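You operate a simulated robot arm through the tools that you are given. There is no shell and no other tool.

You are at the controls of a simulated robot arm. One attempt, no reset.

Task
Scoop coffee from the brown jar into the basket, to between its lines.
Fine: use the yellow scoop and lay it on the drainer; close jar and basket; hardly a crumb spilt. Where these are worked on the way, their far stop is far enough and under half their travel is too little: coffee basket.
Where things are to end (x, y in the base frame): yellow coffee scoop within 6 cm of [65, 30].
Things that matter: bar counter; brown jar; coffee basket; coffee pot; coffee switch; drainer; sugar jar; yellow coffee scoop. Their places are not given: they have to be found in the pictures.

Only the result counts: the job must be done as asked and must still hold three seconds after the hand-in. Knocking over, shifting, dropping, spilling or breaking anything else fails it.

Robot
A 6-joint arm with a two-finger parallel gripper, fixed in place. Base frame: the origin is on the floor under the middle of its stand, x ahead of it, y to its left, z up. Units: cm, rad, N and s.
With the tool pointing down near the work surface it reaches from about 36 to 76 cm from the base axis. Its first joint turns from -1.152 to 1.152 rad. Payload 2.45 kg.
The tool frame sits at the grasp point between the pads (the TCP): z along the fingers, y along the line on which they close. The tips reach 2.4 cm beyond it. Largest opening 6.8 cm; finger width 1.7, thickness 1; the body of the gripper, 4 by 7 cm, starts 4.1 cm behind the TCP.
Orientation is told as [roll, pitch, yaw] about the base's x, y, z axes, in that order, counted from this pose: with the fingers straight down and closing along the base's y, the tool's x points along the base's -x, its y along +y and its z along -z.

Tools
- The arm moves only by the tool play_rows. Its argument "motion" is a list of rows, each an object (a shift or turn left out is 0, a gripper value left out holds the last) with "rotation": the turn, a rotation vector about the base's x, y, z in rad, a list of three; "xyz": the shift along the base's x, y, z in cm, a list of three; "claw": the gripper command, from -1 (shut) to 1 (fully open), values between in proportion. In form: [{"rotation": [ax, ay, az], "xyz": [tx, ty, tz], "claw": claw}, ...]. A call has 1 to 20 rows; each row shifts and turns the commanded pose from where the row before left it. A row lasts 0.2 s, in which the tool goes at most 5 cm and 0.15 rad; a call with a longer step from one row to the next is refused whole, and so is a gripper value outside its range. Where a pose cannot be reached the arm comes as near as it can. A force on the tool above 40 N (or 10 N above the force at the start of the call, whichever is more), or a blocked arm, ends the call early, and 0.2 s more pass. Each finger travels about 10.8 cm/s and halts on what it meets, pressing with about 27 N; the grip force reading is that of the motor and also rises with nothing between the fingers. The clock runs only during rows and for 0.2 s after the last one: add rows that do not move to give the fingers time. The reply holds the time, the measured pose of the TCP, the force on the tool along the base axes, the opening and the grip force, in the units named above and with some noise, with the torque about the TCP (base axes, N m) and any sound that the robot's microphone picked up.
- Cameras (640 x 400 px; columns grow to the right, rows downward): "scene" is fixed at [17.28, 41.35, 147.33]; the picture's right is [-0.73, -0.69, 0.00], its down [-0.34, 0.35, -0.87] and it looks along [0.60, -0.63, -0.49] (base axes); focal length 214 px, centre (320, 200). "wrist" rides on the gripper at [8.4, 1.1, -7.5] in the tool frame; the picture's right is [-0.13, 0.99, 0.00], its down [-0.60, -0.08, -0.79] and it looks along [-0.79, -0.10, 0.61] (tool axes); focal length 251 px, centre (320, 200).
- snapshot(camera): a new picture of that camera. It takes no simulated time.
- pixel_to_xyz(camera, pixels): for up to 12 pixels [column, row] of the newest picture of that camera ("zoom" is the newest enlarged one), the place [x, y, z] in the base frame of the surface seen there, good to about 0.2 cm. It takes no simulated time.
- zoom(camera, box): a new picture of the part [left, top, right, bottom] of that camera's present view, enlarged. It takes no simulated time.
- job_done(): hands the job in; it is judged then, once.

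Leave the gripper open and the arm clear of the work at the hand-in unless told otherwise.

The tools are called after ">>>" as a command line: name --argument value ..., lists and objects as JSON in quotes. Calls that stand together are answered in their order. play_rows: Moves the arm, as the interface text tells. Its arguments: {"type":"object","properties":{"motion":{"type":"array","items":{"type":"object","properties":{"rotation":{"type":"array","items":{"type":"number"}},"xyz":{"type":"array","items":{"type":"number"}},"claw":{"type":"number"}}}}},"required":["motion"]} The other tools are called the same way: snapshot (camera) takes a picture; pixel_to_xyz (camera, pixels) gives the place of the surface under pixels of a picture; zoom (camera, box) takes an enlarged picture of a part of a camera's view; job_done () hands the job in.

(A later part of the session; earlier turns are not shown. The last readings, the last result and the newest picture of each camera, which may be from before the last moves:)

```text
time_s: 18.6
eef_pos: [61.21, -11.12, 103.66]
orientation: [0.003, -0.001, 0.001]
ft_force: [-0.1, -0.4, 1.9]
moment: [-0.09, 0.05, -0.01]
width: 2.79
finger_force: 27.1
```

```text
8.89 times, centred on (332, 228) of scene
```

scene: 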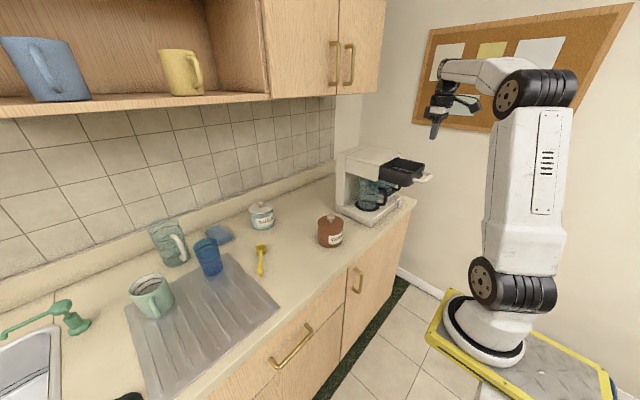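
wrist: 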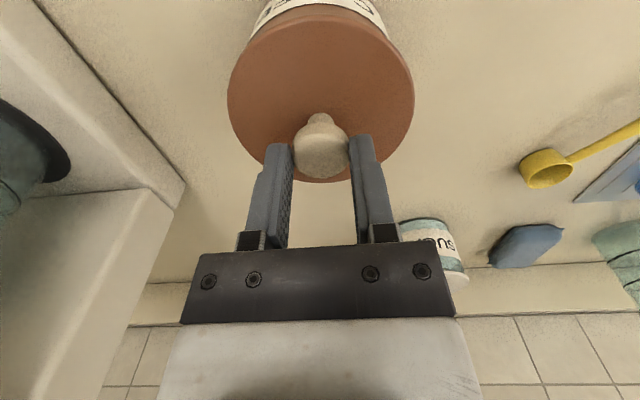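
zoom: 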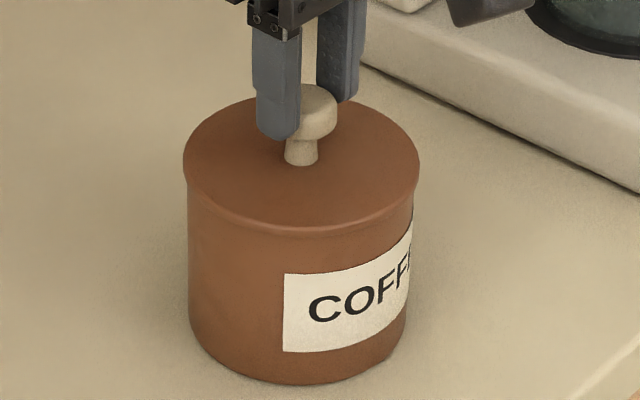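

The lid did not rise (lid still at z 99.0); the pads slid up the knob. I reopen, come back down, regrip, and then pull in tiny steps while reading force.

>>> play_rows --motion '[{"claw": 0.2}, {"claw": 0.2}, {"xyz": [0, -0.1, -0.9]}, {"xyz": [0, 0, -0.8]}, {"xyz": [0, 0, 0]}]'

>>> play_rows --motion '[{"claw": -1}, {"claw": -1}, {"claw": -1}]'

>>> play_rows --motion '[{"xyz": [0, 0, 0.2]}]'

>>> play_rows --motion '[{"xyz": [0, 0, 0.2]}]'

```text
time_s: 19.8
eef_pos: [61.2, -11.28, 101.78]
orientation: [0.003, 0.001, 0.001]
ft_force: [0.2, -0.2, 0.1]
moment: [0.0, 0.02, -0.03]
width: 4.1
finger_force: 0.0
heard: snap
```

```text
time_s: 20.6
eef_pos: [61.13, -11.3, 101.92]
orientation: [0.003, -0.001, 0.001]
ft_force: [-1.0, 0.1, -0.6]
moment: [-0.01, -0.02, -0.01]
width: 2.84
finger_force: 26.8
heard: snap
```

```text
time_s: 21.0
eef_pos: [61.12, -11.22, 101.97]
orientation: [0.001, 0.002, -0.001]
ft_force: [0.5, -0.3, 0.6]
moment: [-0.04, 0.01, -0.01]
width: 2.87
finger_force: 26.7
```

```text
time_s: 21.4
eef_pos: [61.09, -11.25, 102.18]
orientation: [0.002, 0.001, 0.001]
ft_force: [0.9, 0.3, 0.4]
moment: [-0.02, 0.02, 0.01]
width: 2.85
finger_force: 26.9
```

No pull force is felt yet. I look at whether the lid has moved.

>>> play_rows --motion '[{"xyz": [0, 0, 0.3]}, {"xyz": [0, 0, 0]}]'

>>> snapshot --camera "wrist"

>>> zoom --camera "wrist" --box '[240, 80, 400, 240]'

>>> zoom --camera "scene" --box '[310, 205, 355, 250]'

>>> pixel_to_xyz --camera "wrist" --pixels '[[260, 100], [380, 100], [320, 60], [320, 170], [320, 180]]'

```text
time_s: 22.0
eef_pos: [61.08, -11.14, 102.56]
orientation: [0.0, -0.001, -0.001]
ft_force: [0.9, 0.1, -0.5]
moment: [0.0, 0.01, 0.05]
width: 2.84
finger_force: 27.1
```

```text
taken
```

wrist: 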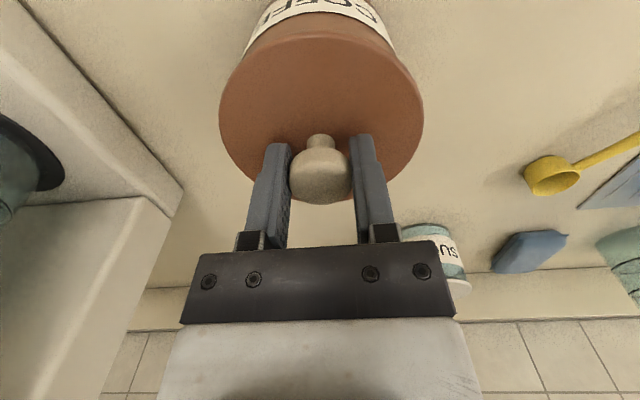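

```text
2.50 times, centred on (320, 160) of wrist
```

zoom: 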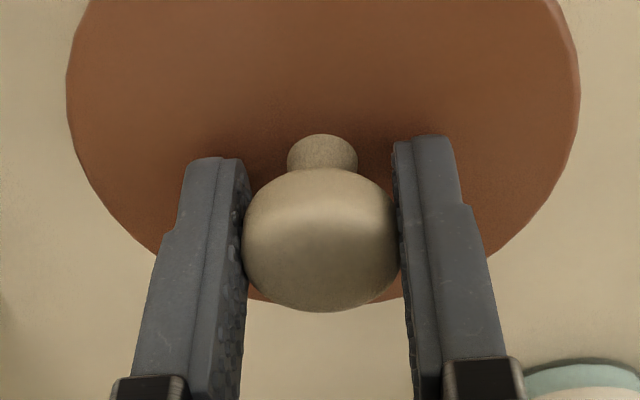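

```text
8.89 times, centred on (332, 228) of scene
```

zoom: 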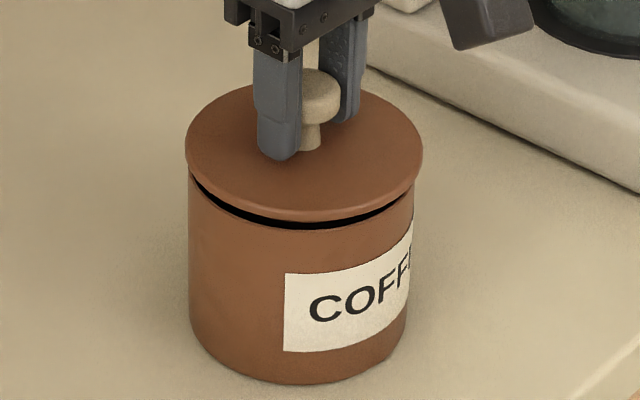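

```text
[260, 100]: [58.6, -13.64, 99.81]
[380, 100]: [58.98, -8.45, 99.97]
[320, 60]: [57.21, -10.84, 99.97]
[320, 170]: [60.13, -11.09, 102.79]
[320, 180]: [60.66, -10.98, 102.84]
```

Now the lid has come up with the claw (lid 99.9, a dark gap all round). I keep lifting slowly.

>>> play_rows --motion '[{"xyz": [0, 0, 0.3]}, {"xyz": [0, 0, 0.4]}, {"xyz": [0, 0, 0.5]}, {"xyz": [0, 0, 0.6]}, {"xyz": [0, 0, 0.7]}, {"xyz": [0, 0, 0.7]}, {"xyz": [0, 0, 0]}]'

>>> snapshot --camera "wrist"

>>> zoom --camera "scene" --box '[300, 195, 360, 255]'

```text
time_s: 23.6
eef_pos: [61.11, -11.19, 105.79]
orientation: [0.001, 0.001, 0.0]
ft_force: [0.7, -0.2, -1.0]
moment: [0.03, 0.01, 0.01]
width: 2.82
finger_force: 27.2
```

```text
taken
```

wrist: 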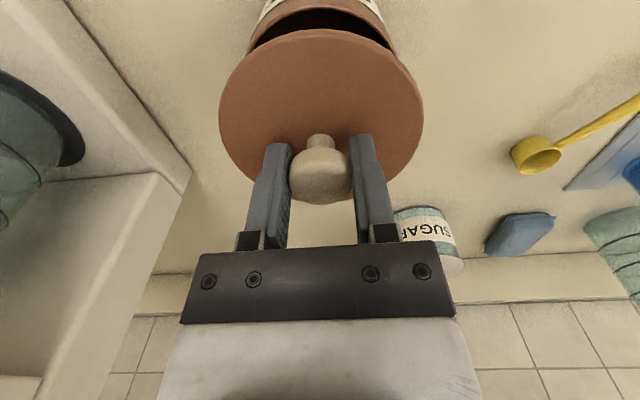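

```text
6.67 times, centred on (330, 225) of scene
```

zoom: 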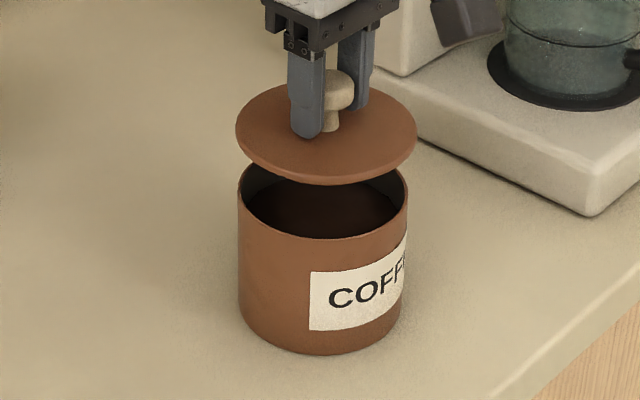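

The lid is free with the claw at z 105.8. I carry it left to a clear place on the counter at about (65, 2.5), and lower to just above.

>>> play_rows --motion '[{"xyz": [0, 0, 1.5]}, {"xyz": [0.3, 1, 1]}, {"xyz": [0.6, 2, 0]}, {"xyz": [0.8, 2.7, 0]}, {"xyz": [0.8, 2.7, 0]}, {"xyz": [0.8, 2.7, -1]}, {"xyz": [0.6, 2.6, -1.5]}, {"xyz": [0, 0, -2.5]}, {"xyz": [0, 0, -2.5]}, {"xyz": [0, 0, -2.5]}, {"xyz": [0, 0, -1.5]}, {"xyz": [0, 0, 0]}]'

>>> zoom --camera "scene" --box '[255, 195, 355, 295]'

```text
time_s: 26.2
eef_pos: [65.13, 2.51, 96.74]
orientation: [0.003, 0.001, 0.0]
ft_force: [0.4, 0.4, -0.4]
moment: [0.03, -0.01, 0.01]
width: 2.83
finger_force: 26.9
```

```text
4.00 times, centred on (305, 245) of scene
```

zoom: 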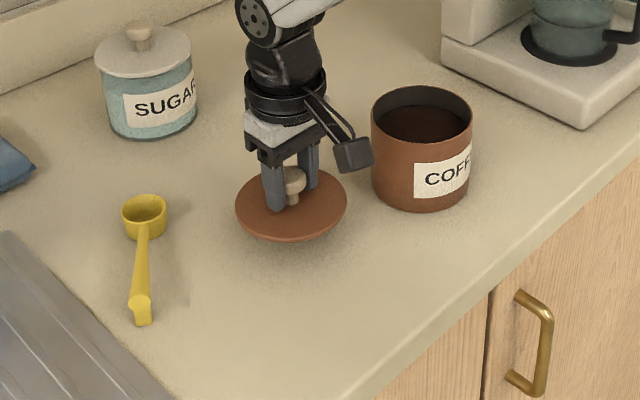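

Lid hovers ~3 cm above the counter. I lower gently until it meets the counter.

>>> play_rows --motion '[{"xyz": [0, 0, -0.6]}, {"xyz": [0, 0, -0.6]}, {"xyz": [0, 0, -0.6]}, {"xyz": [0, 0, -0.4]}, {"xyz": [0, 0, -0.3]}, {"xyz": [0, 0, -0.2]}, {"xyz": [0, 0, 0]}]'

>>> zoom --camera "scene" --box '[270, 220, 330, 280]'

```text
time_s: 27.8
eef_pos: [65.0, 2.46, 93.96]
orientation: [0.001, -0.001, 0.0]
ft_force: [-2.6, 2.0, 7.0]
moment: [-0.16, 0.08, -0.08]
width: 2.83
finger_force: 27.4
```

```text
6.67 times, centred on (300, 250) of scene
```

zoom: 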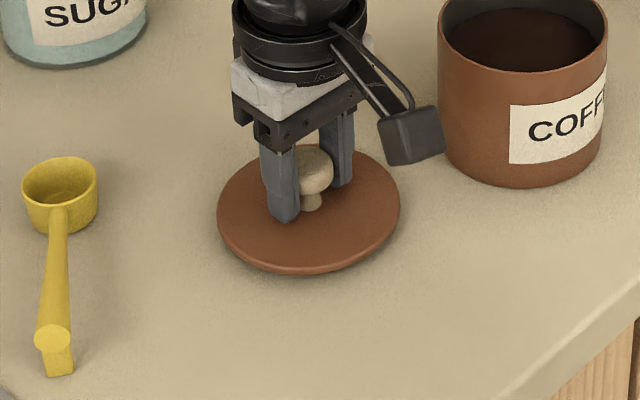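

Contact: 7 N upward. I open the claw and lift off straight.

>>> play_rows --motion '[{"claw": 0.0}, {"claw": 0.6}, {"claw": 1}, {"xyz": [0, 0, 1.5]}, {"xyz": [0, 0, 3]}, {"xyz": [0, 0, 4]}, {"xyz": [0, 0, 4]}, {"xyz": [0, 0, 0]}]'

>>> zoom --camera "scene" --box '[255, 205, 355, 285]'

>>> snapshot --camera "wrist"

```text
time_s: 29.6
eef_pos: [65.13, 2.48, 106.49]
orientation: [0.002, 0.0, -0.001]
ft_force: [0.3, -0.1, 0.1]
moment: [0.0, 0.0, 0.0]
width: 6.79
finger_force: 0.1
```

```text
5.00 times, centred on (305, 245) of scene
```

zoom: 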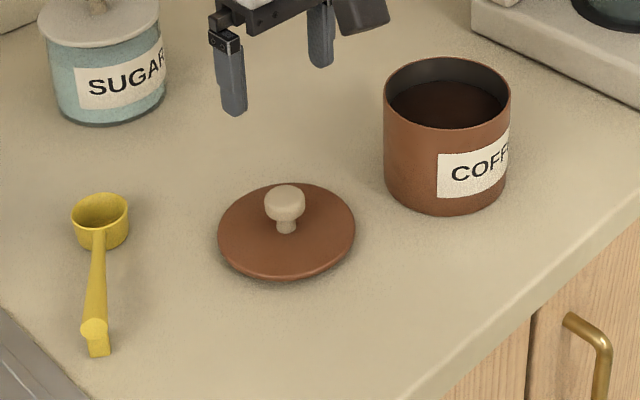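

```text
taken
```

wrist: 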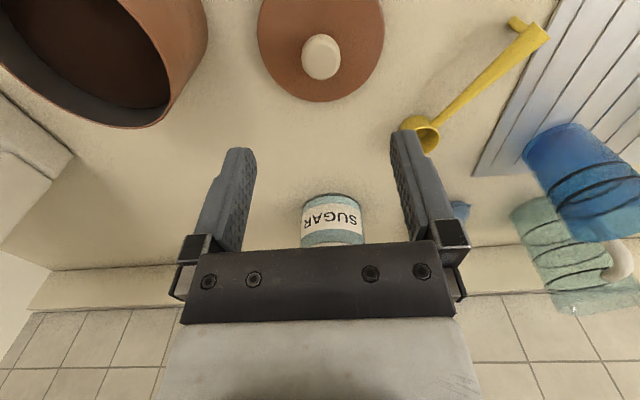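

The lid lies flat at about (65,2.5). I now measure the jar's rim and the coffee level, and where the lid exactly is.

>>> zoom --camera "scene" --box '[310, 205, 350, 245]'

>>> pixel_to_xyz --camera "zoom" --pixels '[[240, 60], [180, 120], [350, 90], [250, 115], [300, 110], [220, 140], [330, 140], [270, 175], [290, 200], [160, 170], [400, 110], [250, 85]]'

>>> pixel_to_xyz --camera "wrist" --pixels '[[320, 57], [320, 99], [262, 40], [380, 40], [90, 40], [60, 80], [130, 80], [170, 105], [100, 10], [205, 30], [185, 85], [60, 100]]'

```text
10.00 times, centred on (330, 225) of scene
```

zoom: 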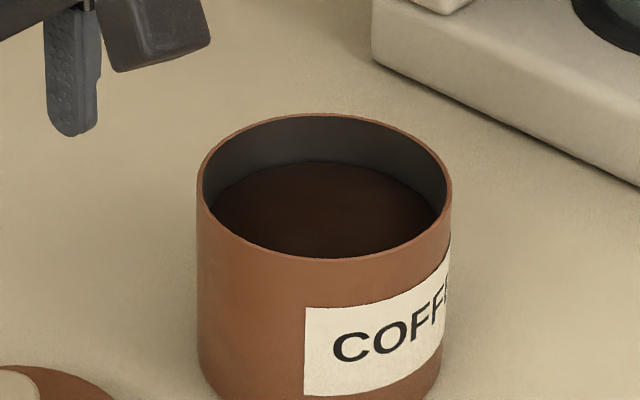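

```text
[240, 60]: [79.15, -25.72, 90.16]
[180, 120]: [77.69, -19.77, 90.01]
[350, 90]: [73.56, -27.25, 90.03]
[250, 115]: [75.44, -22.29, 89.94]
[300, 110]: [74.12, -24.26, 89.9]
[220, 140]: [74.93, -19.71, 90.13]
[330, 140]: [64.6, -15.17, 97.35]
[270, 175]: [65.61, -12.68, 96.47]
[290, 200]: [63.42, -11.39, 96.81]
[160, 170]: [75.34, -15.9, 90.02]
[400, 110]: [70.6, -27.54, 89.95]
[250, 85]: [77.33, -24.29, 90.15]
```

```text
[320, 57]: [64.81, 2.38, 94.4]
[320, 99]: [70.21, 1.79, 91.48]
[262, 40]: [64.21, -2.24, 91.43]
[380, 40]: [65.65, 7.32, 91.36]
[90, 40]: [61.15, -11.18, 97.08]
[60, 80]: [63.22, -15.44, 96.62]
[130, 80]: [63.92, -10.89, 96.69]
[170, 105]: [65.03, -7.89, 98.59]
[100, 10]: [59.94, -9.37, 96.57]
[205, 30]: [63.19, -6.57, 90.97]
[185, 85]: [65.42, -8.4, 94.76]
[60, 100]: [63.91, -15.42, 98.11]
```

Coffee lies at z≈96.7, 2 cm below the rim (98.7). Plan: hold the scoop's handle about 9.5 cm from the cup centre, hand turned to the handle's line (yaw −0.585) and leaned back 0.5 rad so the fingers point partly toward the cup. First I move above the handle and turn there.

>>> play_rows --motion '[{"xyz": [-0.2, 4, 0], "rotation": [0, 0, -0.146], "claw": 0.2}, {"xyz": [-0.2, 4.3, 0], "rotation": [0, 0, -0.146]}, {"xyz": [-0.2, 4.4, 0], "rotation": [0, 0, -0.146]}, {"xyz": [-0.3, 4.4, 0], "rotation": [0, 0, -0.147]}, {"rotation": [-0.072, -0.1085, 0]}, {"rotation": [-0.072, -0.1085, 0]}, {"rotation": [-0.072, -0.1085, 0]}, {"rotation": [-0.071, -0.1085, 0]}, {"xyz": [0, 0, 0]}]'

>>> snapshot --camera "wrist"

>>> snapshot --camera "scene"

```text
time_s: 31.6
eef_pos: [64.17, 19.65, 106.39]
orientation: [0.001, -0.521, -0.585]
ft_force: [-0.2, 0.4, -0.2]
moment: [0.01, 0.0, -0.03]
width: 4.11
finger_force: 0.0
```

```text
taken
```

wrist: 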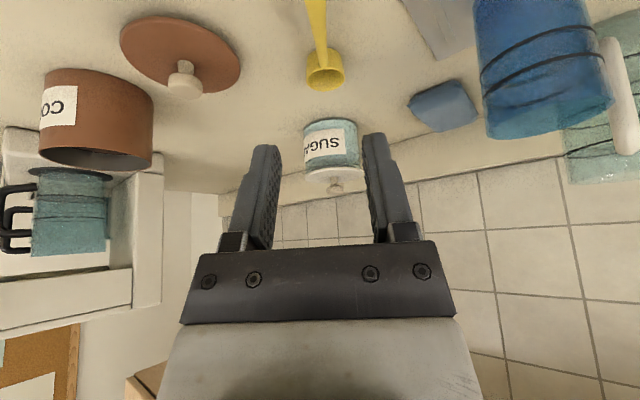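

```text
taken
```

scene: 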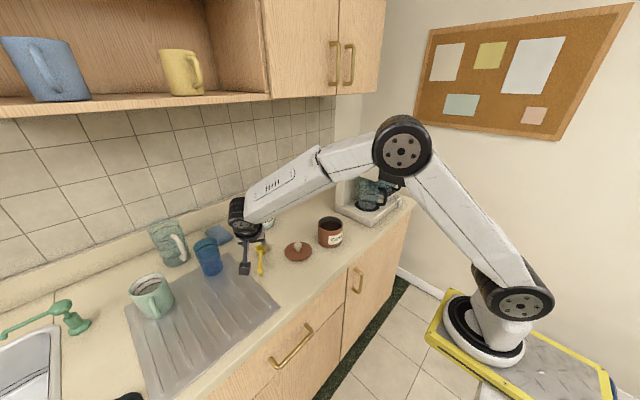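

The hand is turned (pitch −0.52, yaw −0.585) and the scoop lines up with the middle column (322). I come down, then slide in along the finger direction, stopping ~2 cm short to check.

>>> play_rows --motion '[{"xyz": [0, 0, -3.2]}, {"xyz": [0, -0.1, -3.2]}, {"xyz": [0.83, -0.55, -1.73]}, {"xyz": [0.83, -0.55, -1.73]}, {"xyz": [0.83, -0.55, -1.73]}, {"xyz": [0, 0, 0]}]'

>>> snapshot --camera "wrist"

>>> zoom --camera "scene" --box '[220, 215, 300, 295]'

```text
time_s: 33.0
eef_pos: [66.7, 17.83, 95.09]
orientation: [0.001, -0.519, -0.584]
ft_force: [0.1, 0.2, -0.4]
moment: [0.0, 0.0, 0.01]
width: 4.07
finger_force: 0.0
```

```text
taken
```

wrist: 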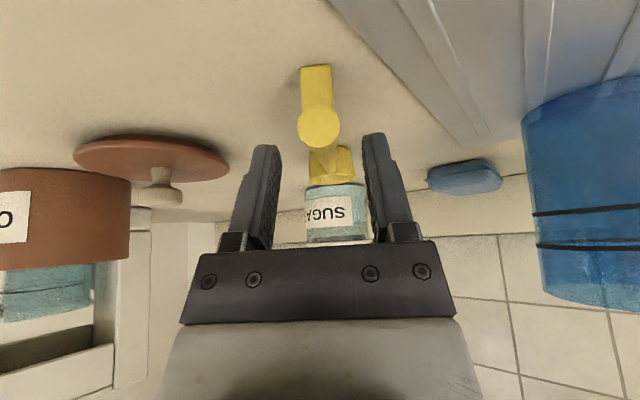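

```text
5.00 times, centred on (260, 255) of scene
```

zoom: 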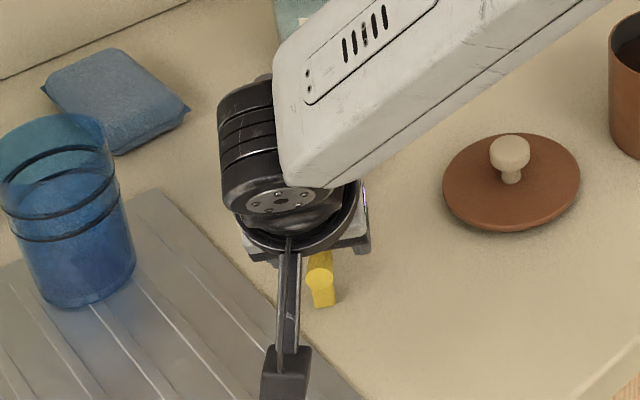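

Everything lines up: end disc at (319,127), cup behind it at (330,165), fingers at 262 and 376. I slide in the last 2 cm and close.

>>> play_rows --motion '[{"xyz": [0.45, -0.3, -1.0]}, {"xyz": [0.4, -0.27, -0.85]}, {"xyz": [0, 0, 0]}, {"claw": -0.5}, {"claw": -1}, {"claw": -1}, {"claw": -1}]'

>>> snapshot --camera "wrist"

>>> zoom --camera "scene" --box '[220, 215, 300, 295]'

```text
time_s: 34.6
eef_pos: [67.39, 17.18, 93.1]
orientation: [0.0, -0.522, -0.584]
ft_force: [0.6, -0.1, 0.7]
moment: [0.02, -0.01, 0.02]
width: 1.69
finger_force: 27.0
```

```text
taken
```

wrist: 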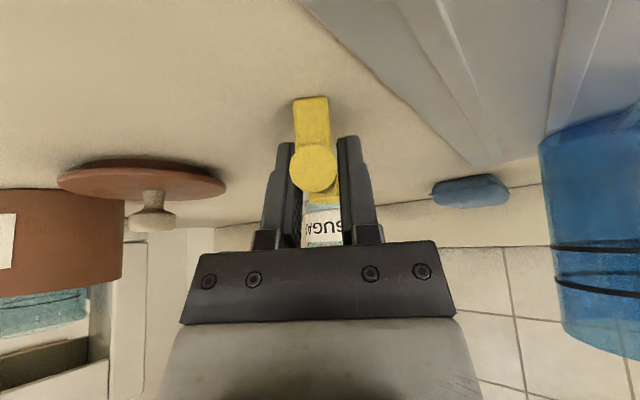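

```text
5.00 times, centred on (260, 255) of scene
```

zoom: 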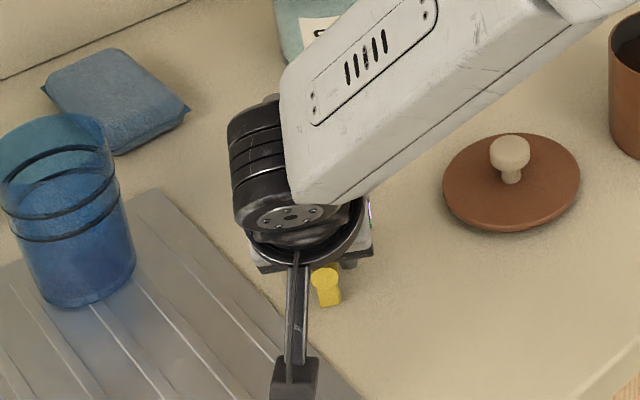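

Grip closed at 1.69 cm with 27 N. I lift slowly and check that the scoop follows level.

>>> play_rows --motion '[{"xyz": [0, 0, 0.4]}, {"xyz": [0, 0, 0.8]}, {"xyz": [0, 0, 1.5]}, {"xyz": [0, 0, 2.5]}, {"xyz": [0, 0, 3]}, {"xyz": [0, 0, 3]}, {"xyz": [0, 0, 0]}]'

>>> snapshot --camera "wrist"

>>> zoom --camera "scene" --box '[220, 195, 300, 275]'

```text
time_s: 36.2
eef_pos: [67.45, 17.17, 104.42]
orientation: [0.002, -0.521, -0.585]
ft_force: [0.0, -0.2, 0.0]
moment: [0.03, 0.01, 0.01]
width: 1.69
finger_force: 26.7
```

```text
taken
```

wrist: 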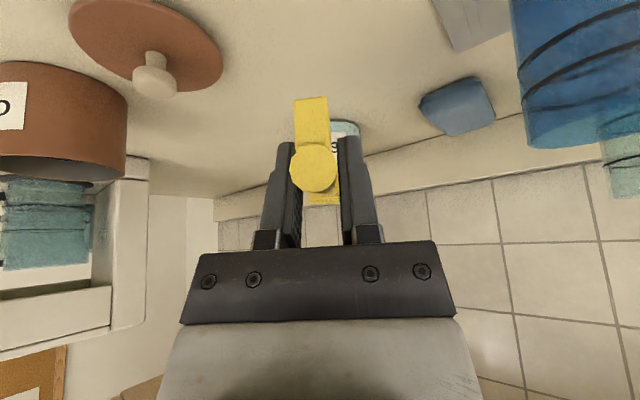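

```text
5.00 times, centred on (260, 235) of scene
```

zoom: 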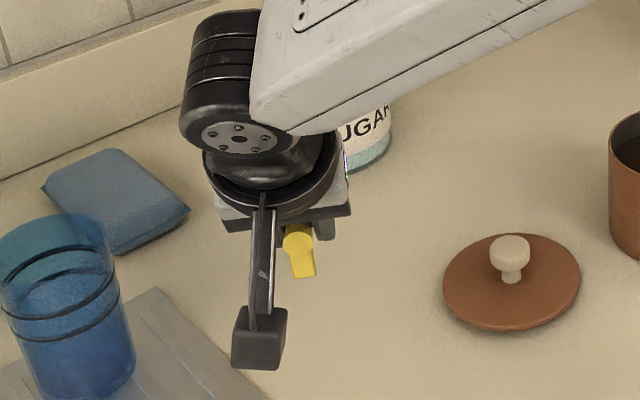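

The scoop is firmly held and level. Now, still empty, I rise, turn the hand so the cup points to −y (yaw −1.571) and go over to the basket to check that the pouring posture is reachable.

>>> play_rows --motion '[{"xyz": [0, 0, 4.5], "rotation": [0, 0, -0.1408]}, {"xyz": [0, 0, 4.5], "rotation": [0, 0, -0.1408]}, {"xyz": [-1.68, -4.24, 1.15], "rotation": [0, 0, -0.1408]}, {"xyz": [-1.68, -4.24, 1.15], "rotation": [0, 0, -0.1408]}, {"xyz": [-1.68, -4.24, 1.15], "rotation": [0, 0, -0.1408]}, {"xyz": [-1.68, -4.24, 1.15], "rotation": [0, 0, -0.1408]}, {"xyz": [-1.68, -4.24, 1.15], "rotation": [0, 0, -0.1408]}, {"xyz": [-1.68, -4.24, 1.15]}, {"xyz": [-1.68, -4.24, 1.15]}, {"xyz": [-1.68, -4.24, 1.15]}, {"xyz": [-1.68, -4.24, 1.15]}, {"xyz": [-1.68, -4.24, 1.15]}, {"xyz": [-1.68, -4.24, 1.15]}, {"xyz": [0, 0, 0]}]'

>>> snapshot --camera "scene"

>>> snapshot --camera "wrist"

>>> zoom --camera "scene" --box '[340, 110, 460, 230]'

```text
time_s: 39.2
eef_pos: [48.87, -29.57, 126.28]
orientation: [0.002, -0.521, -1.569]
ft_force: [-0.3, 0.4, 0.2]
moment: [-0.02, 0.02, -0.01]
width: 1.67
finger_force: 26.4
```

```text
taken
```

scene: 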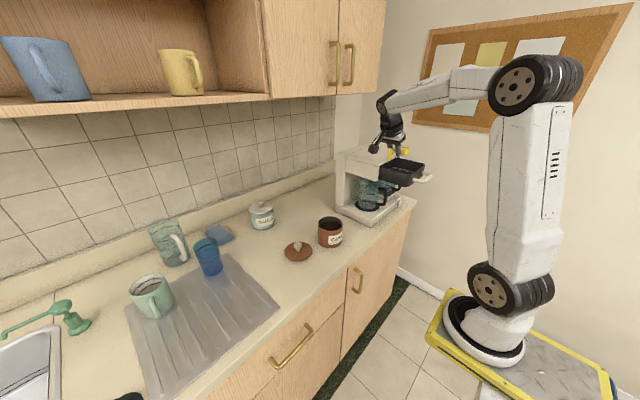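

```text
taken
```

wrist: 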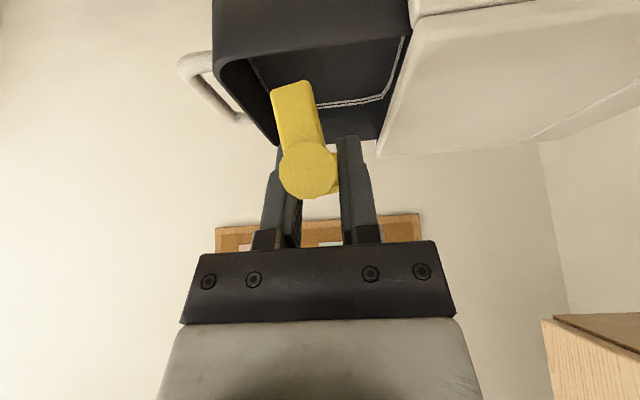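

```text
3.33 times, centred on (400, 170) of scene
```

zoom: 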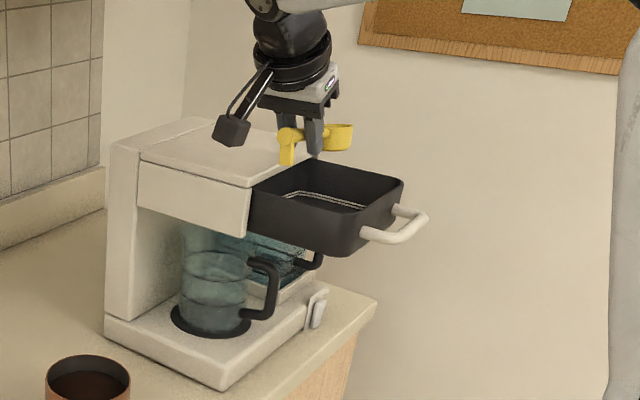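

The scoop seems to have shifted a little in the grip (disc bigger and rolled in the wrist view). I measure its present pose.

>>> zoom --camera "scene" --box '[375, 130, 415, 170]'

>>> zoom --camera "wrist" --box '[240, 60, 400, 260]'

>>> pixel_to_xyz --camera "wrist" --pixels '[[308, 170], [295, 90], [285, 90], [308, 90], [308, 145], [310, 130], [335, 180], [293, 110]]'

```text
10.00 times, centred on (395, 150) of scene
```

zoom: 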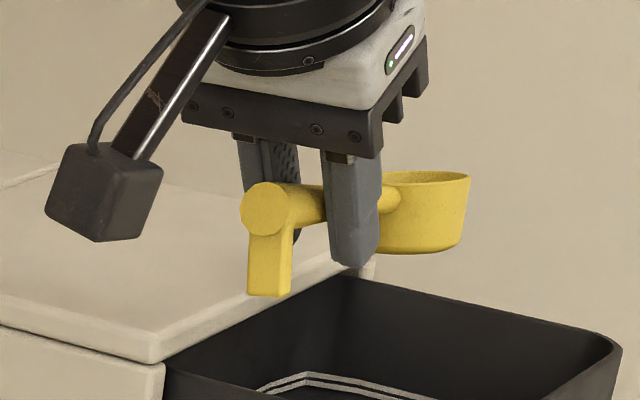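

```text
2.00 times, centred on (320, 160) of wrist
```

zoom: 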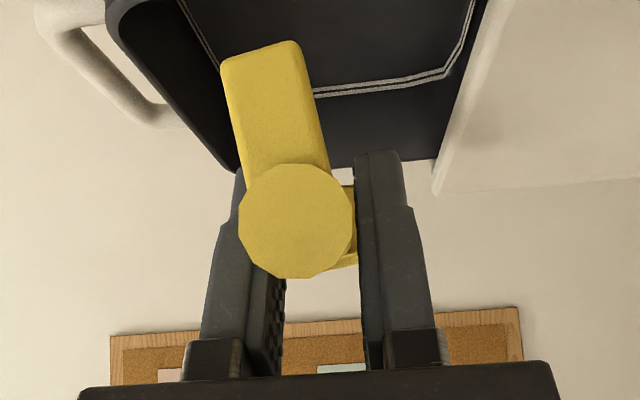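

```text
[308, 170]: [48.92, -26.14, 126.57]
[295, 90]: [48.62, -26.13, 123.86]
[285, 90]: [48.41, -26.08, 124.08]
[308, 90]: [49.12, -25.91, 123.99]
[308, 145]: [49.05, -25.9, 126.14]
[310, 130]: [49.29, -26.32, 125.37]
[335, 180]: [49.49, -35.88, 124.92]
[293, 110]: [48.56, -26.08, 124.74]
```

The end disc is now 3.4 cm behind the grip (was 2.3) – the scoop slid about 1.1 cm. I measure the cup too.

>>> zoom --camera "scene" --box '[375, 130, 415, 170]'

>>> pixel_to_xyz --camera "zoom" --pixels '[[265, 210], [270, 290], [470, 177], [430, 172], [390, 176], [440, 184], [425, 215], [420, 245], [465, 225], [310, 195], [390, 195], [385, 240]]'

```text
10.00 times, centred on (395, 150) of scene
```

zoom: 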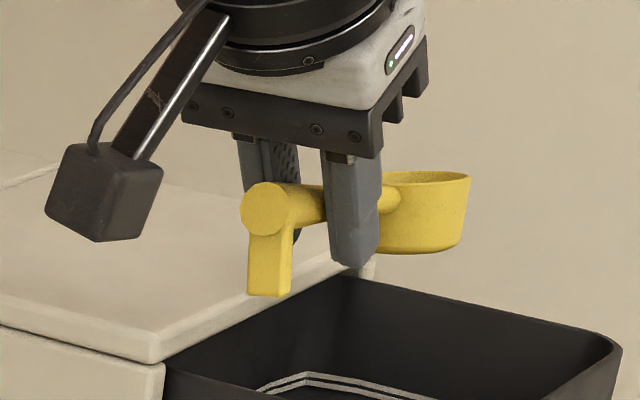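

```text
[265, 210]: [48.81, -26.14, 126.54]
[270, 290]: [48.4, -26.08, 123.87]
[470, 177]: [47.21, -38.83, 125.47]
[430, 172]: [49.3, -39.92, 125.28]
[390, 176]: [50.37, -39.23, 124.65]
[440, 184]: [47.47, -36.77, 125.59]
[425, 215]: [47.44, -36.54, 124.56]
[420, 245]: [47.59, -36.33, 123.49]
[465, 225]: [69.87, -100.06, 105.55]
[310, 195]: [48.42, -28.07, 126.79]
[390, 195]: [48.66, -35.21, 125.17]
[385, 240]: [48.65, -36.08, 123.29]
```

The cup centre is at (48.9,−37.9), rim z 125.4, i.e. 8.3 cm from the grip, 4° nose-down and rolled ~8°. I hold still for a second to see if it creeps further.

>>> play_rows --motion '[{"xyz": [0, 0, 0]}, {"xyz": [0, 0, 0]}, {"xyz": [0, 0, 0]}, {"xyz": [0, 0, 0]}, {"xyz": [0, 0, 0]}, {"xyz": [0, 0, 0]}]'

>>> zoom --camera "wrist" --box '[240, 60, 400, 260]'

>>> zoom --camera "scene" --box '[375, 130, 415, 170]'

>>> pixel_to_xyz --camera "zoom" --pixels '[[265, 210], [270, 290], [470, 177], [430, 172], [440, 184]]'

```text
time_s: 40.6
eef_pos: [49.08, -29.56, 126.17]
orientation: [0.002, -0.52, -1.57]
ft_force: [0.5, 0.0, -1.2]
moment: [-0.01, -0.02, -0.02]
width: 1.69
finger_force: 27.4
```

```text
2.00 times, centred on (320, 160) of wrist
```

zoom: 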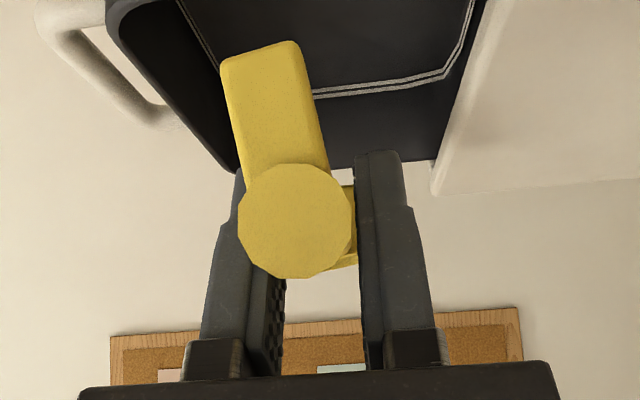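

```text
10.00 times, centred on (395, 150) of scene
```

zoom: 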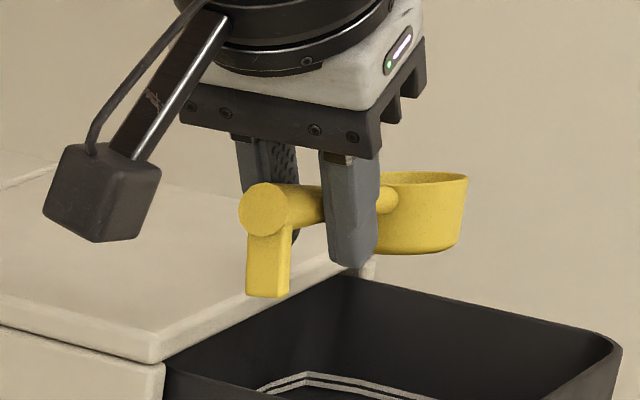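

```text
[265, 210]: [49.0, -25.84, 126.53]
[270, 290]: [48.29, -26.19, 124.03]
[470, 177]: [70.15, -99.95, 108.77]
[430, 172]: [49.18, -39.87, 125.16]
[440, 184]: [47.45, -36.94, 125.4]
```

No creep at rest, so only brisk motion made it slip; I'll move gently from now on. I take out the roll (−0.12 about y) and then rehearse the pour with the empty scoop: turning about x while keeping the cup in place.

>>> play_rows --motion '[{"rotation": [0, -0.06, 0]}, {"rotation": [0, -0.06, 0]}, {"xyz": [0, -0.166, 0.99], "rotation": [0.12, 0, 0]}, {"xyz": [0, -0.282, 0.964], "rotation": [0.12, 0, 0]}, {"xyz": [0, -0.396, 0.923], "rotation": [0.12, 0, 0]}, {"xyz": [0, -0.504, 0.87], "rotation": [0.12, 0, 0]}, {"xyz": [0, -0.604, 0.802], "rotation": [0.12, 0, 0]}, {"xyz": [0, -0.696, 0.725], "rotation": [0.12, 0, 0]}, {"xyz": [0, -0.776, 0.635], "rotation": [0.12, 0, 0]}, {"xyz": [0, -0.848, 0.538], "rotation": [0.12, 0, 0]}, {"xyz": [0, 0, 0]}]'

>>> zoom --camera "scene" --box '[350, 100, 450, 200]'

>>> snapshot --camera "wrist"

```text
time_s: 43.0
eef_pos: [48.99, -33.66, 132.39]
orientation: [0.077, 0.445, -1.637]
ft_force: [0.1, -0.1, -1.2]
moment: [-0.02, -0.01, 0.0]
width: 1.67
finger_force: 26.5
```

```text
4.00 times, centred on (400, 150) of scene
```

zoom: 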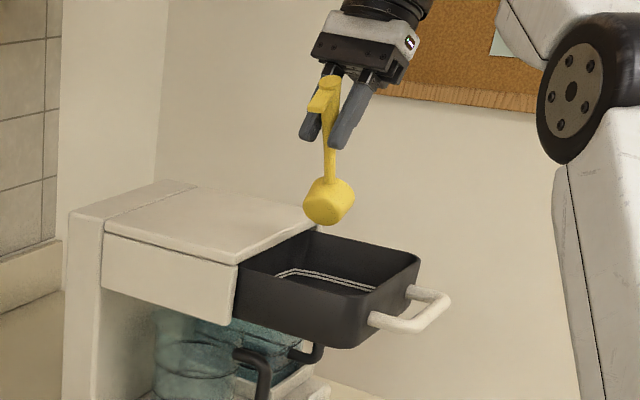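

```text
taken
```

wrist: 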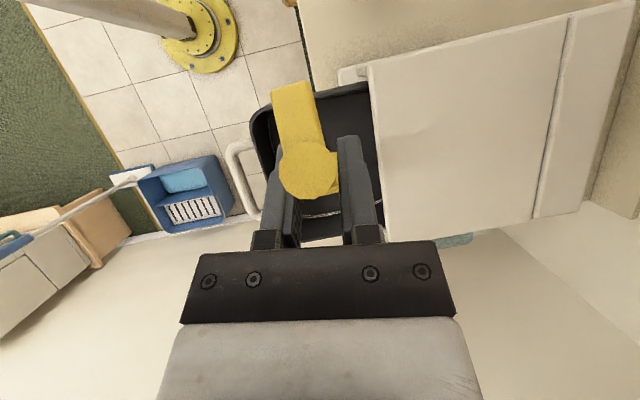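

The cup tilts as meant and the handle keeps its place in the claw. I go on to the full pouring angle.

>>> play_rows --motion '[{"xyz": [0, -0.904, 0.433], "rotation": [0.12, 0, 0]}, {"xyz": [0, -0.955, 0.322], "rotation": [0.12, 0, 0]}, {"xyz": [0, -0.984, 0.205], "rotation": [0.12, 0, 0]}, {"xyz": [0, -1.001, 0.086], "rotation": [0.12, 0, 0]}, {"xyz": [0, -1.004, -0.035], "rotation": [0.12, 0, 0]}, {"xyz": [0, -0.992, -0.154], "rotation": [0.12, 0, 0]}, {"xyz": [0, -0.969, -0.273], "rotation": [0.12, 0, 0]}, {"xyz": [0, 0, 0]}]'

>>> zoom --camera "scene" --box '[350, 100, 450, 200]'

>>> snapshot --camera "wrist"

```text
time_s: 44.5
eef_pos: [47.02, -26.38, 120.95]
orientation: [0.019, 1.175, -1.683]
ft_force: [-0.1, -8.6, 12.0]
moment: [-0.8, 0.05, 0.09]
width: 1.66
finger_force: 26.6
out of reach, approached as far as the arm can: row 1, 2, 3, 4, 5, 6, 7
stopped in row 7: the force on the tool passed its limit at 53 N (the readings are from after the stop); the commanded pose is now the measured one
```

```text
4.00 times, centred on (400, 150) of scene
```

zoom: 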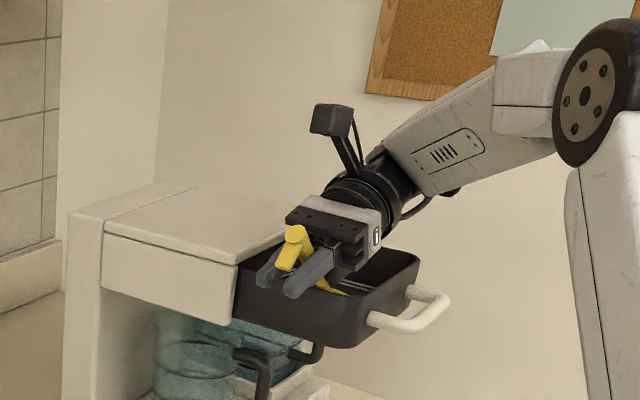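

```text
taken
```

wrist: 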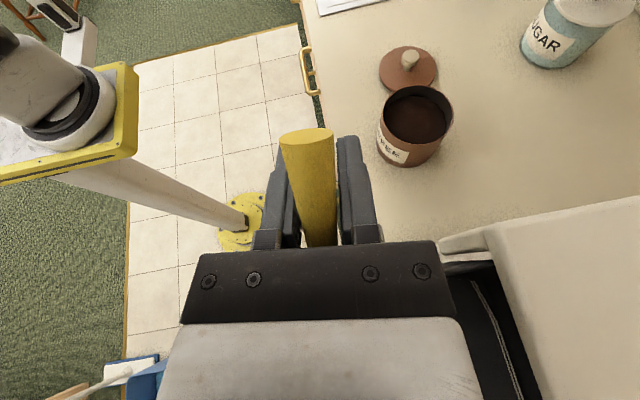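

The last rows went out of reach and the arm sagged; the scoop touched the basket (53 N) and turned in the claw. I stop and measure before moving anything.

>>> pixel_to_xyz --camera "zoom" --pixels '[[297, 234], [285, 262], [310, 260], [325, 285], [345, 293], [300, 290], [270, 275], [330, 220], [345, 120], [380, 260], [300, 300], [240, 265]]'

>>> zoom --camera "scene" --box '[370, 140, 430, 200]'

>>> snapshot --camera "scene"

```text
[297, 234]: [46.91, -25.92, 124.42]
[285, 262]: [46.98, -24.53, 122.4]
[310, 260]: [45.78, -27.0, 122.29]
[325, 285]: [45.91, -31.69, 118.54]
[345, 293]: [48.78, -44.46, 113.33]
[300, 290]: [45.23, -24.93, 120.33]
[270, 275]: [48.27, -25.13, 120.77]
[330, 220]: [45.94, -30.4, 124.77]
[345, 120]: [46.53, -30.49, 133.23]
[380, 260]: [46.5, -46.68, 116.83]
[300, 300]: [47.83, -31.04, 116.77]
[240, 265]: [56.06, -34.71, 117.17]
```

```text
6.67 times, centred on (400, 170) of scene
```

zoom: 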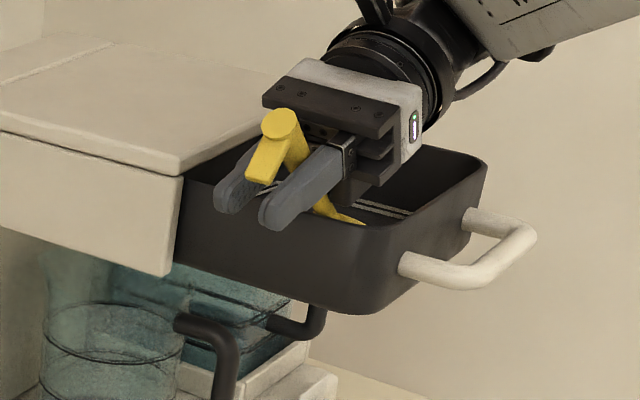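

```text
taken
```

scene: 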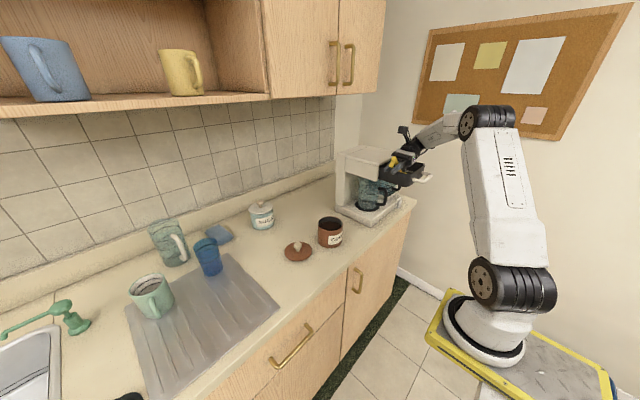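

The basket has not moved and nothing is damaged; the scoop hangs tilted in the claw with its cup inside the basket. I raise straight up slowly to clear the rim.

>>> play_rows --motion '[{"xyz": [0, 0, 0.5]}, {"xyz": [0, 0, 0.8]}, {"xyz": [0, 0, 1]}, {"xyz": [0, 0, 1]}, {"xyz": [0, 0, 1]}, {"xyz": [0, 0, 1]}, {"xyz": [0, 0, 1]}, {"xyz": [0, 0, 1]}, {"xyz": [0, 0, 1]}, {"xyz": [0, 0, 0]}]'

>>> zoom --camera "scene" --box '[350, 100, 450, 200]'

>>> snapshot --camera "wrist"

```text
time_s: 46.7
eef_pos: [47.52, -22.13, 125.71]
orientation: [0.013, 1.175, -1.691]
ft_force: [0.3, -0.1, 0.6]
moment: [0.0, -0.01, -0.02]
width: 1.65
finger_force: 27.2
out of reach, approached as far as the arm can: row 2, 3, 4, 5, 6, 7, 8, 9
```

```text
4.00 times, centred on (400, 150) of scene
```

zoom: 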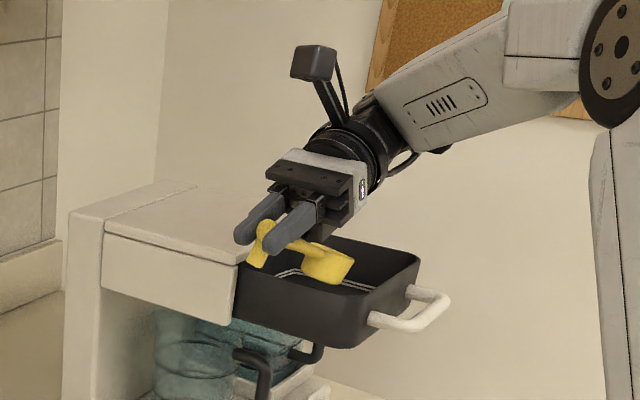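

```text
taken
```

wrist: 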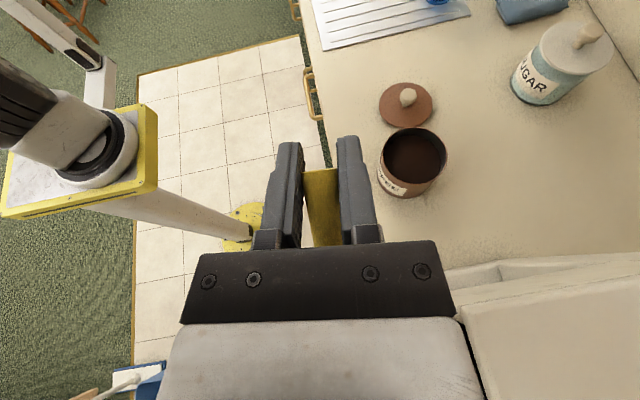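

The arm is still at its reach limit because of the strong lean. I take the lean back (turn −x) in small steps while going up, which also lifts the cup out of the basket.

>>> play_rows --motion '[{"rotation": [-0.08, 0, 0], "xyz": [0, 0.5, 0.3]}, {"rotation": [-0.08, 0, 0], "xyz": [0, 0.5, 0.3]}, {"rotation": [-0.08, 0, 0], "xyz": [0, 0.5, 0.3]}, {"rotation": [-0.08, 0, 0], "xyz": [0, 0.5, 0.3]}, {"xyz": [0, 0, 0]}]'

>>> zoom --camera "scene" --box '[350, 100, 450, 200]'

```text
time_s: 47.9
eef_pos: [47.45, -20.16, 126.98]
orientation: [0.064, 0.858, -1.642]
ft_force: [-0.9, -0.2, -0.7]
moment: [0.03, -0.05, 0.04]
width: 1.66
finger_force: 27.5
```

```text
4.00 times, centred on (400, 150) of scene
```

zoom: 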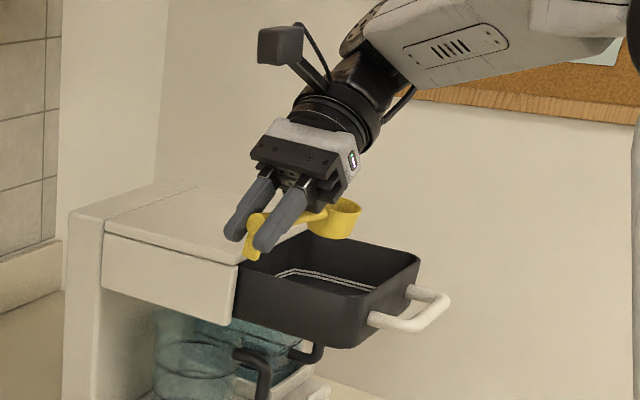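

Reachable again and the cup is above the basket. I raise further to be clear and then measure the scoop in the claw.

>>> play_rows --motion '[{"xyz": [0, 0.5, 1]}, {"xyz": [0, 0.5, 1.2]}, {"xyz": [0, 0.5, 1.2], "rotation": [-0.1, 0, 0]}, {"xyz": [0, 0.5, 1.2], "rotation": [-0.1, 0, 0]}, {"xyz": [0, 0, 1.2], "rotation": [-0.1, 0, 0]}, {"xyz": [0, 0, 0]}]'

>>> zoom --camera "scene" --box '[355, 100, 435, 180]'

>>> snapshot --camera "wrist"

>>> zoom --camera "wrist" --box '[240, 100, 400, 260]'

```text
time_s: 49.3
eef_pos: [47.29, -18.2, 132.64]
orientation: [0.092, 0.558, -1.628]
ft_force: [0.1, 0.0, -0.5]
moment: [0.0, -0.02, 0.02]
width: 1.67
finger_force: 27.4
```

```text
5.00 times, centred on (395, 140) of scene
```

zoom: 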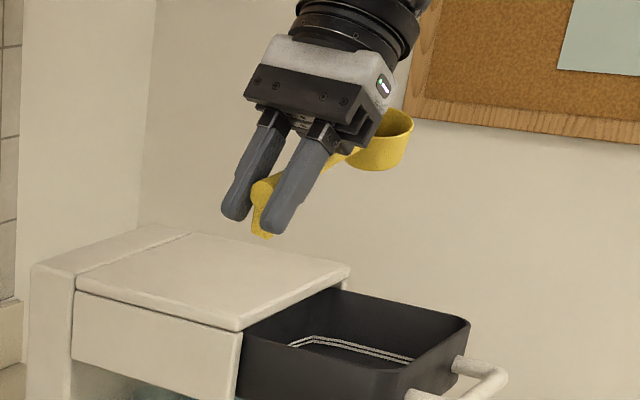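

```text
taken
```

wrist: 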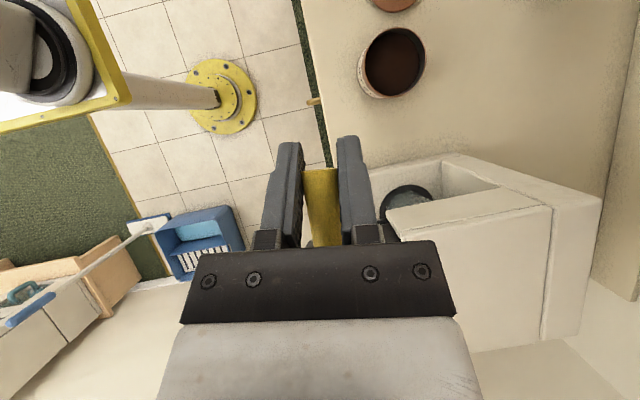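

```text
2.50 times, centred on (320, 180) of wrist
```

zoom: 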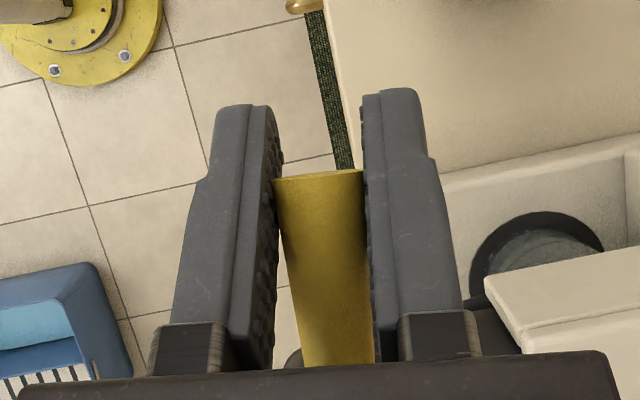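

The scoop has swung so the handle runs along the fingers toward the palm. I'll have to set it down level and regrip. First I measure its pose.

>>> pixel_to_xyz --camera "scene" --pixels '[[384, 138], [384, 146], [396, 133], [400, 122]]'

>>> zoom --camera "scene" --box '[375, 110, 415, 150]'

>>> pixel_to_xyz --camera "zoom" --pixels '[[205, 280], [210, 350], [390, 210], [430, 205], [470, 130], [420, 130], [500, 160], [440, 190], [370, 230], [500, 140], [470, 220], [400, 235]]'

```text
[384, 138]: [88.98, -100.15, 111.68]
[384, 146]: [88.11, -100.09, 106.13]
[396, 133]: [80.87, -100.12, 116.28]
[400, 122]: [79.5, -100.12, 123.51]
```

```text
10.00 times, centred on (395, 130) of scene
```

zoom: 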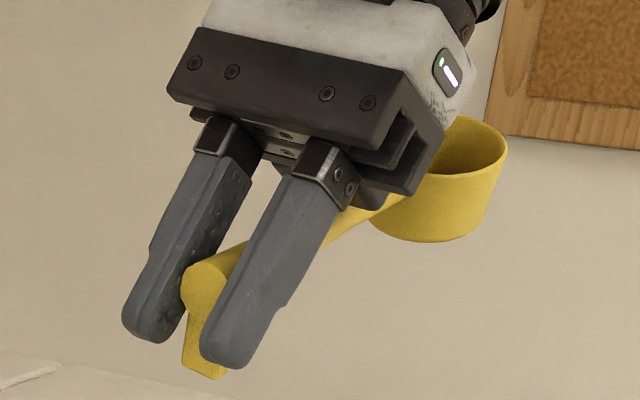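

```text
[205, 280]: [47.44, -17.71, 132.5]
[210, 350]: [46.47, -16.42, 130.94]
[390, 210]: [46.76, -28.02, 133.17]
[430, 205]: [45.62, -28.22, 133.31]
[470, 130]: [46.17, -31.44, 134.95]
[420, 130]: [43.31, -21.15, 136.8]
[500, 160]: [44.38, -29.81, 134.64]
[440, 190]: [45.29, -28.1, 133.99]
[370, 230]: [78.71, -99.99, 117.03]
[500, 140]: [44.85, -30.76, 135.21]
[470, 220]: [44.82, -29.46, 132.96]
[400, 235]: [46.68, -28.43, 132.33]
```

The scoop is nose-up by ~13° at this lean, so it is level at lean ≈0.78. I'll set it down level on the drainer's free part and regrip. I look for the free spot first.

>>> snapshot --camera "scene"

>>> pixel_to_xyz --camera "scene" --pixels '[[208, 245], [212, 272], [200, 275], [150, 285], [155, 315], [172, 300], [200, 300], [225, 290], [240, 310], [200, 340], [250, 290], [180, 255]]'

>>> zoom --camera "scene" --box '[120, 220, 290, 390]'

```text
taken
```

scene: 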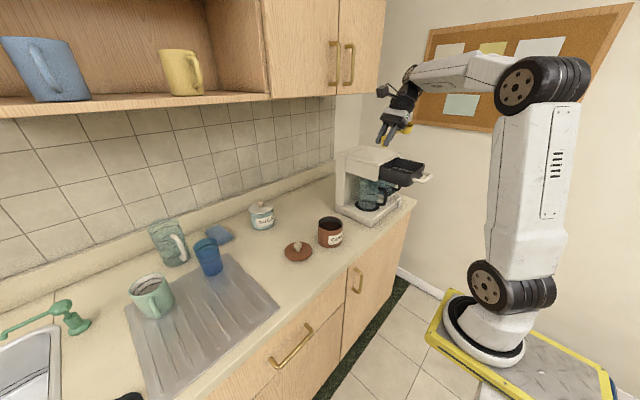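

```text
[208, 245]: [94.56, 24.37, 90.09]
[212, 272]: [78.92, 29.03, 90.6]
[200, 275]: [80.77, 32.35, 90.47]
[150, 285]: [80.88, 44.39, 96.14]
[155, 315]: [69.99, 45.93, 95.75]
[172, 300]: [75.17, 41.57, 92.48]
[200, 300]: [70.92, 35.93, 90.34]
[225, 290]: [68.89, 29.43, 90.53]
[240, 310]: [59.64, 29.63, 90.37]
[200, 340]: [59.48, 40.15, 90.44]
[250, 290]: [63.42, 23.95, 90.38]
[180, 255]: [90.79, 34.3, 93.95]
```

```text
2.35 times, centred on (205, 305) of scene
```

zoom: 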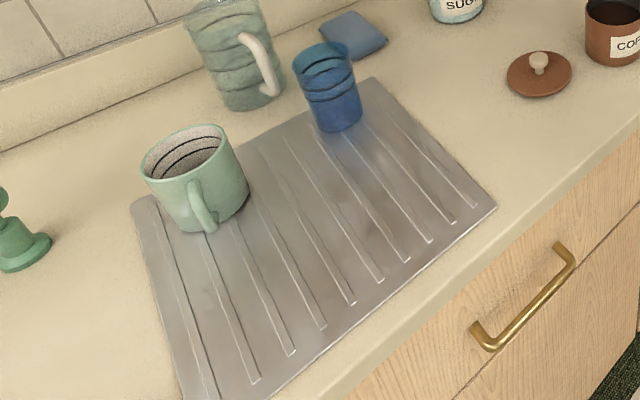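

The drainer spans x 53–83, y 22–52; free around (59, 25–37). I carry the scoop there slowly, high over everything.

>>> play_rows --motion '[{"xyz": [0.3, 1.2, -0.5]}, {"xyz": [0.5, 2.0, -0.8]}, {"xyz": [0.6, 2.3, -0.95]}, {"xyz": [0.6, 2.3, -0.95]}, {"xyz": [0.6, 2.3, -0.95]}, {"xyz": [0.6, 2.3, -0.95]}, {"xyz": [0.6, 2.3, -0.95]}, {"xyz": [0.6, 2.3, -0.95]}, {"xyz": [0.6, 2.3, -1.1]}, {"xyz": [0.6, 2.3, -1.1]}, {"xyz": [0.6, 2.3, -1.1]}, {"xyz": [0.6, 2.3, -1.1]}, {"xyz": [0.6, 2.3, -1.1]}, {"xyz": [0.6, 2.3, -1.1]}, {"xyz": [0.6, 2.3, -1.1]}, {"xyz": [0.6, 2.3, -1.1]}, {"xyz": [0.6, 2.3, -1.1]}, {"xyz": [0.4, 1.6, -0.8]}, {"xyz": [0.2, 0.8, -0.4]}, {"xyz": [0, 0, 0]}]'

>>> snapshot --camera "scene"

```text
time_s: 53.5
eef_pos: [57.77, 21.98, 114.48]
orientation: [0.092, 0.559, -1.626]
ft_force: [0.4, -0.4, 0.0]
moment: [0.01, -0.01, 0.02]
width: 1.62
finger_force: 27.3
```

```text
taken
```

scene: 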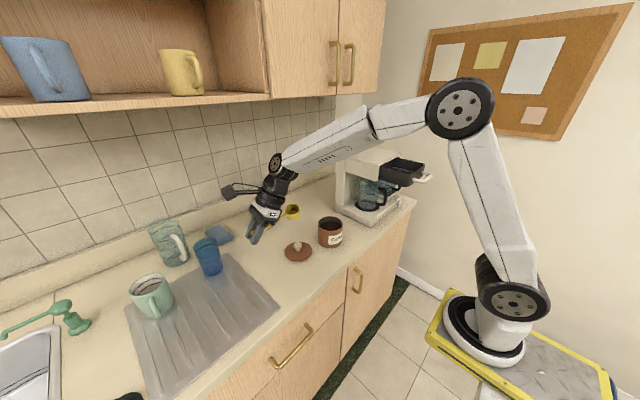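

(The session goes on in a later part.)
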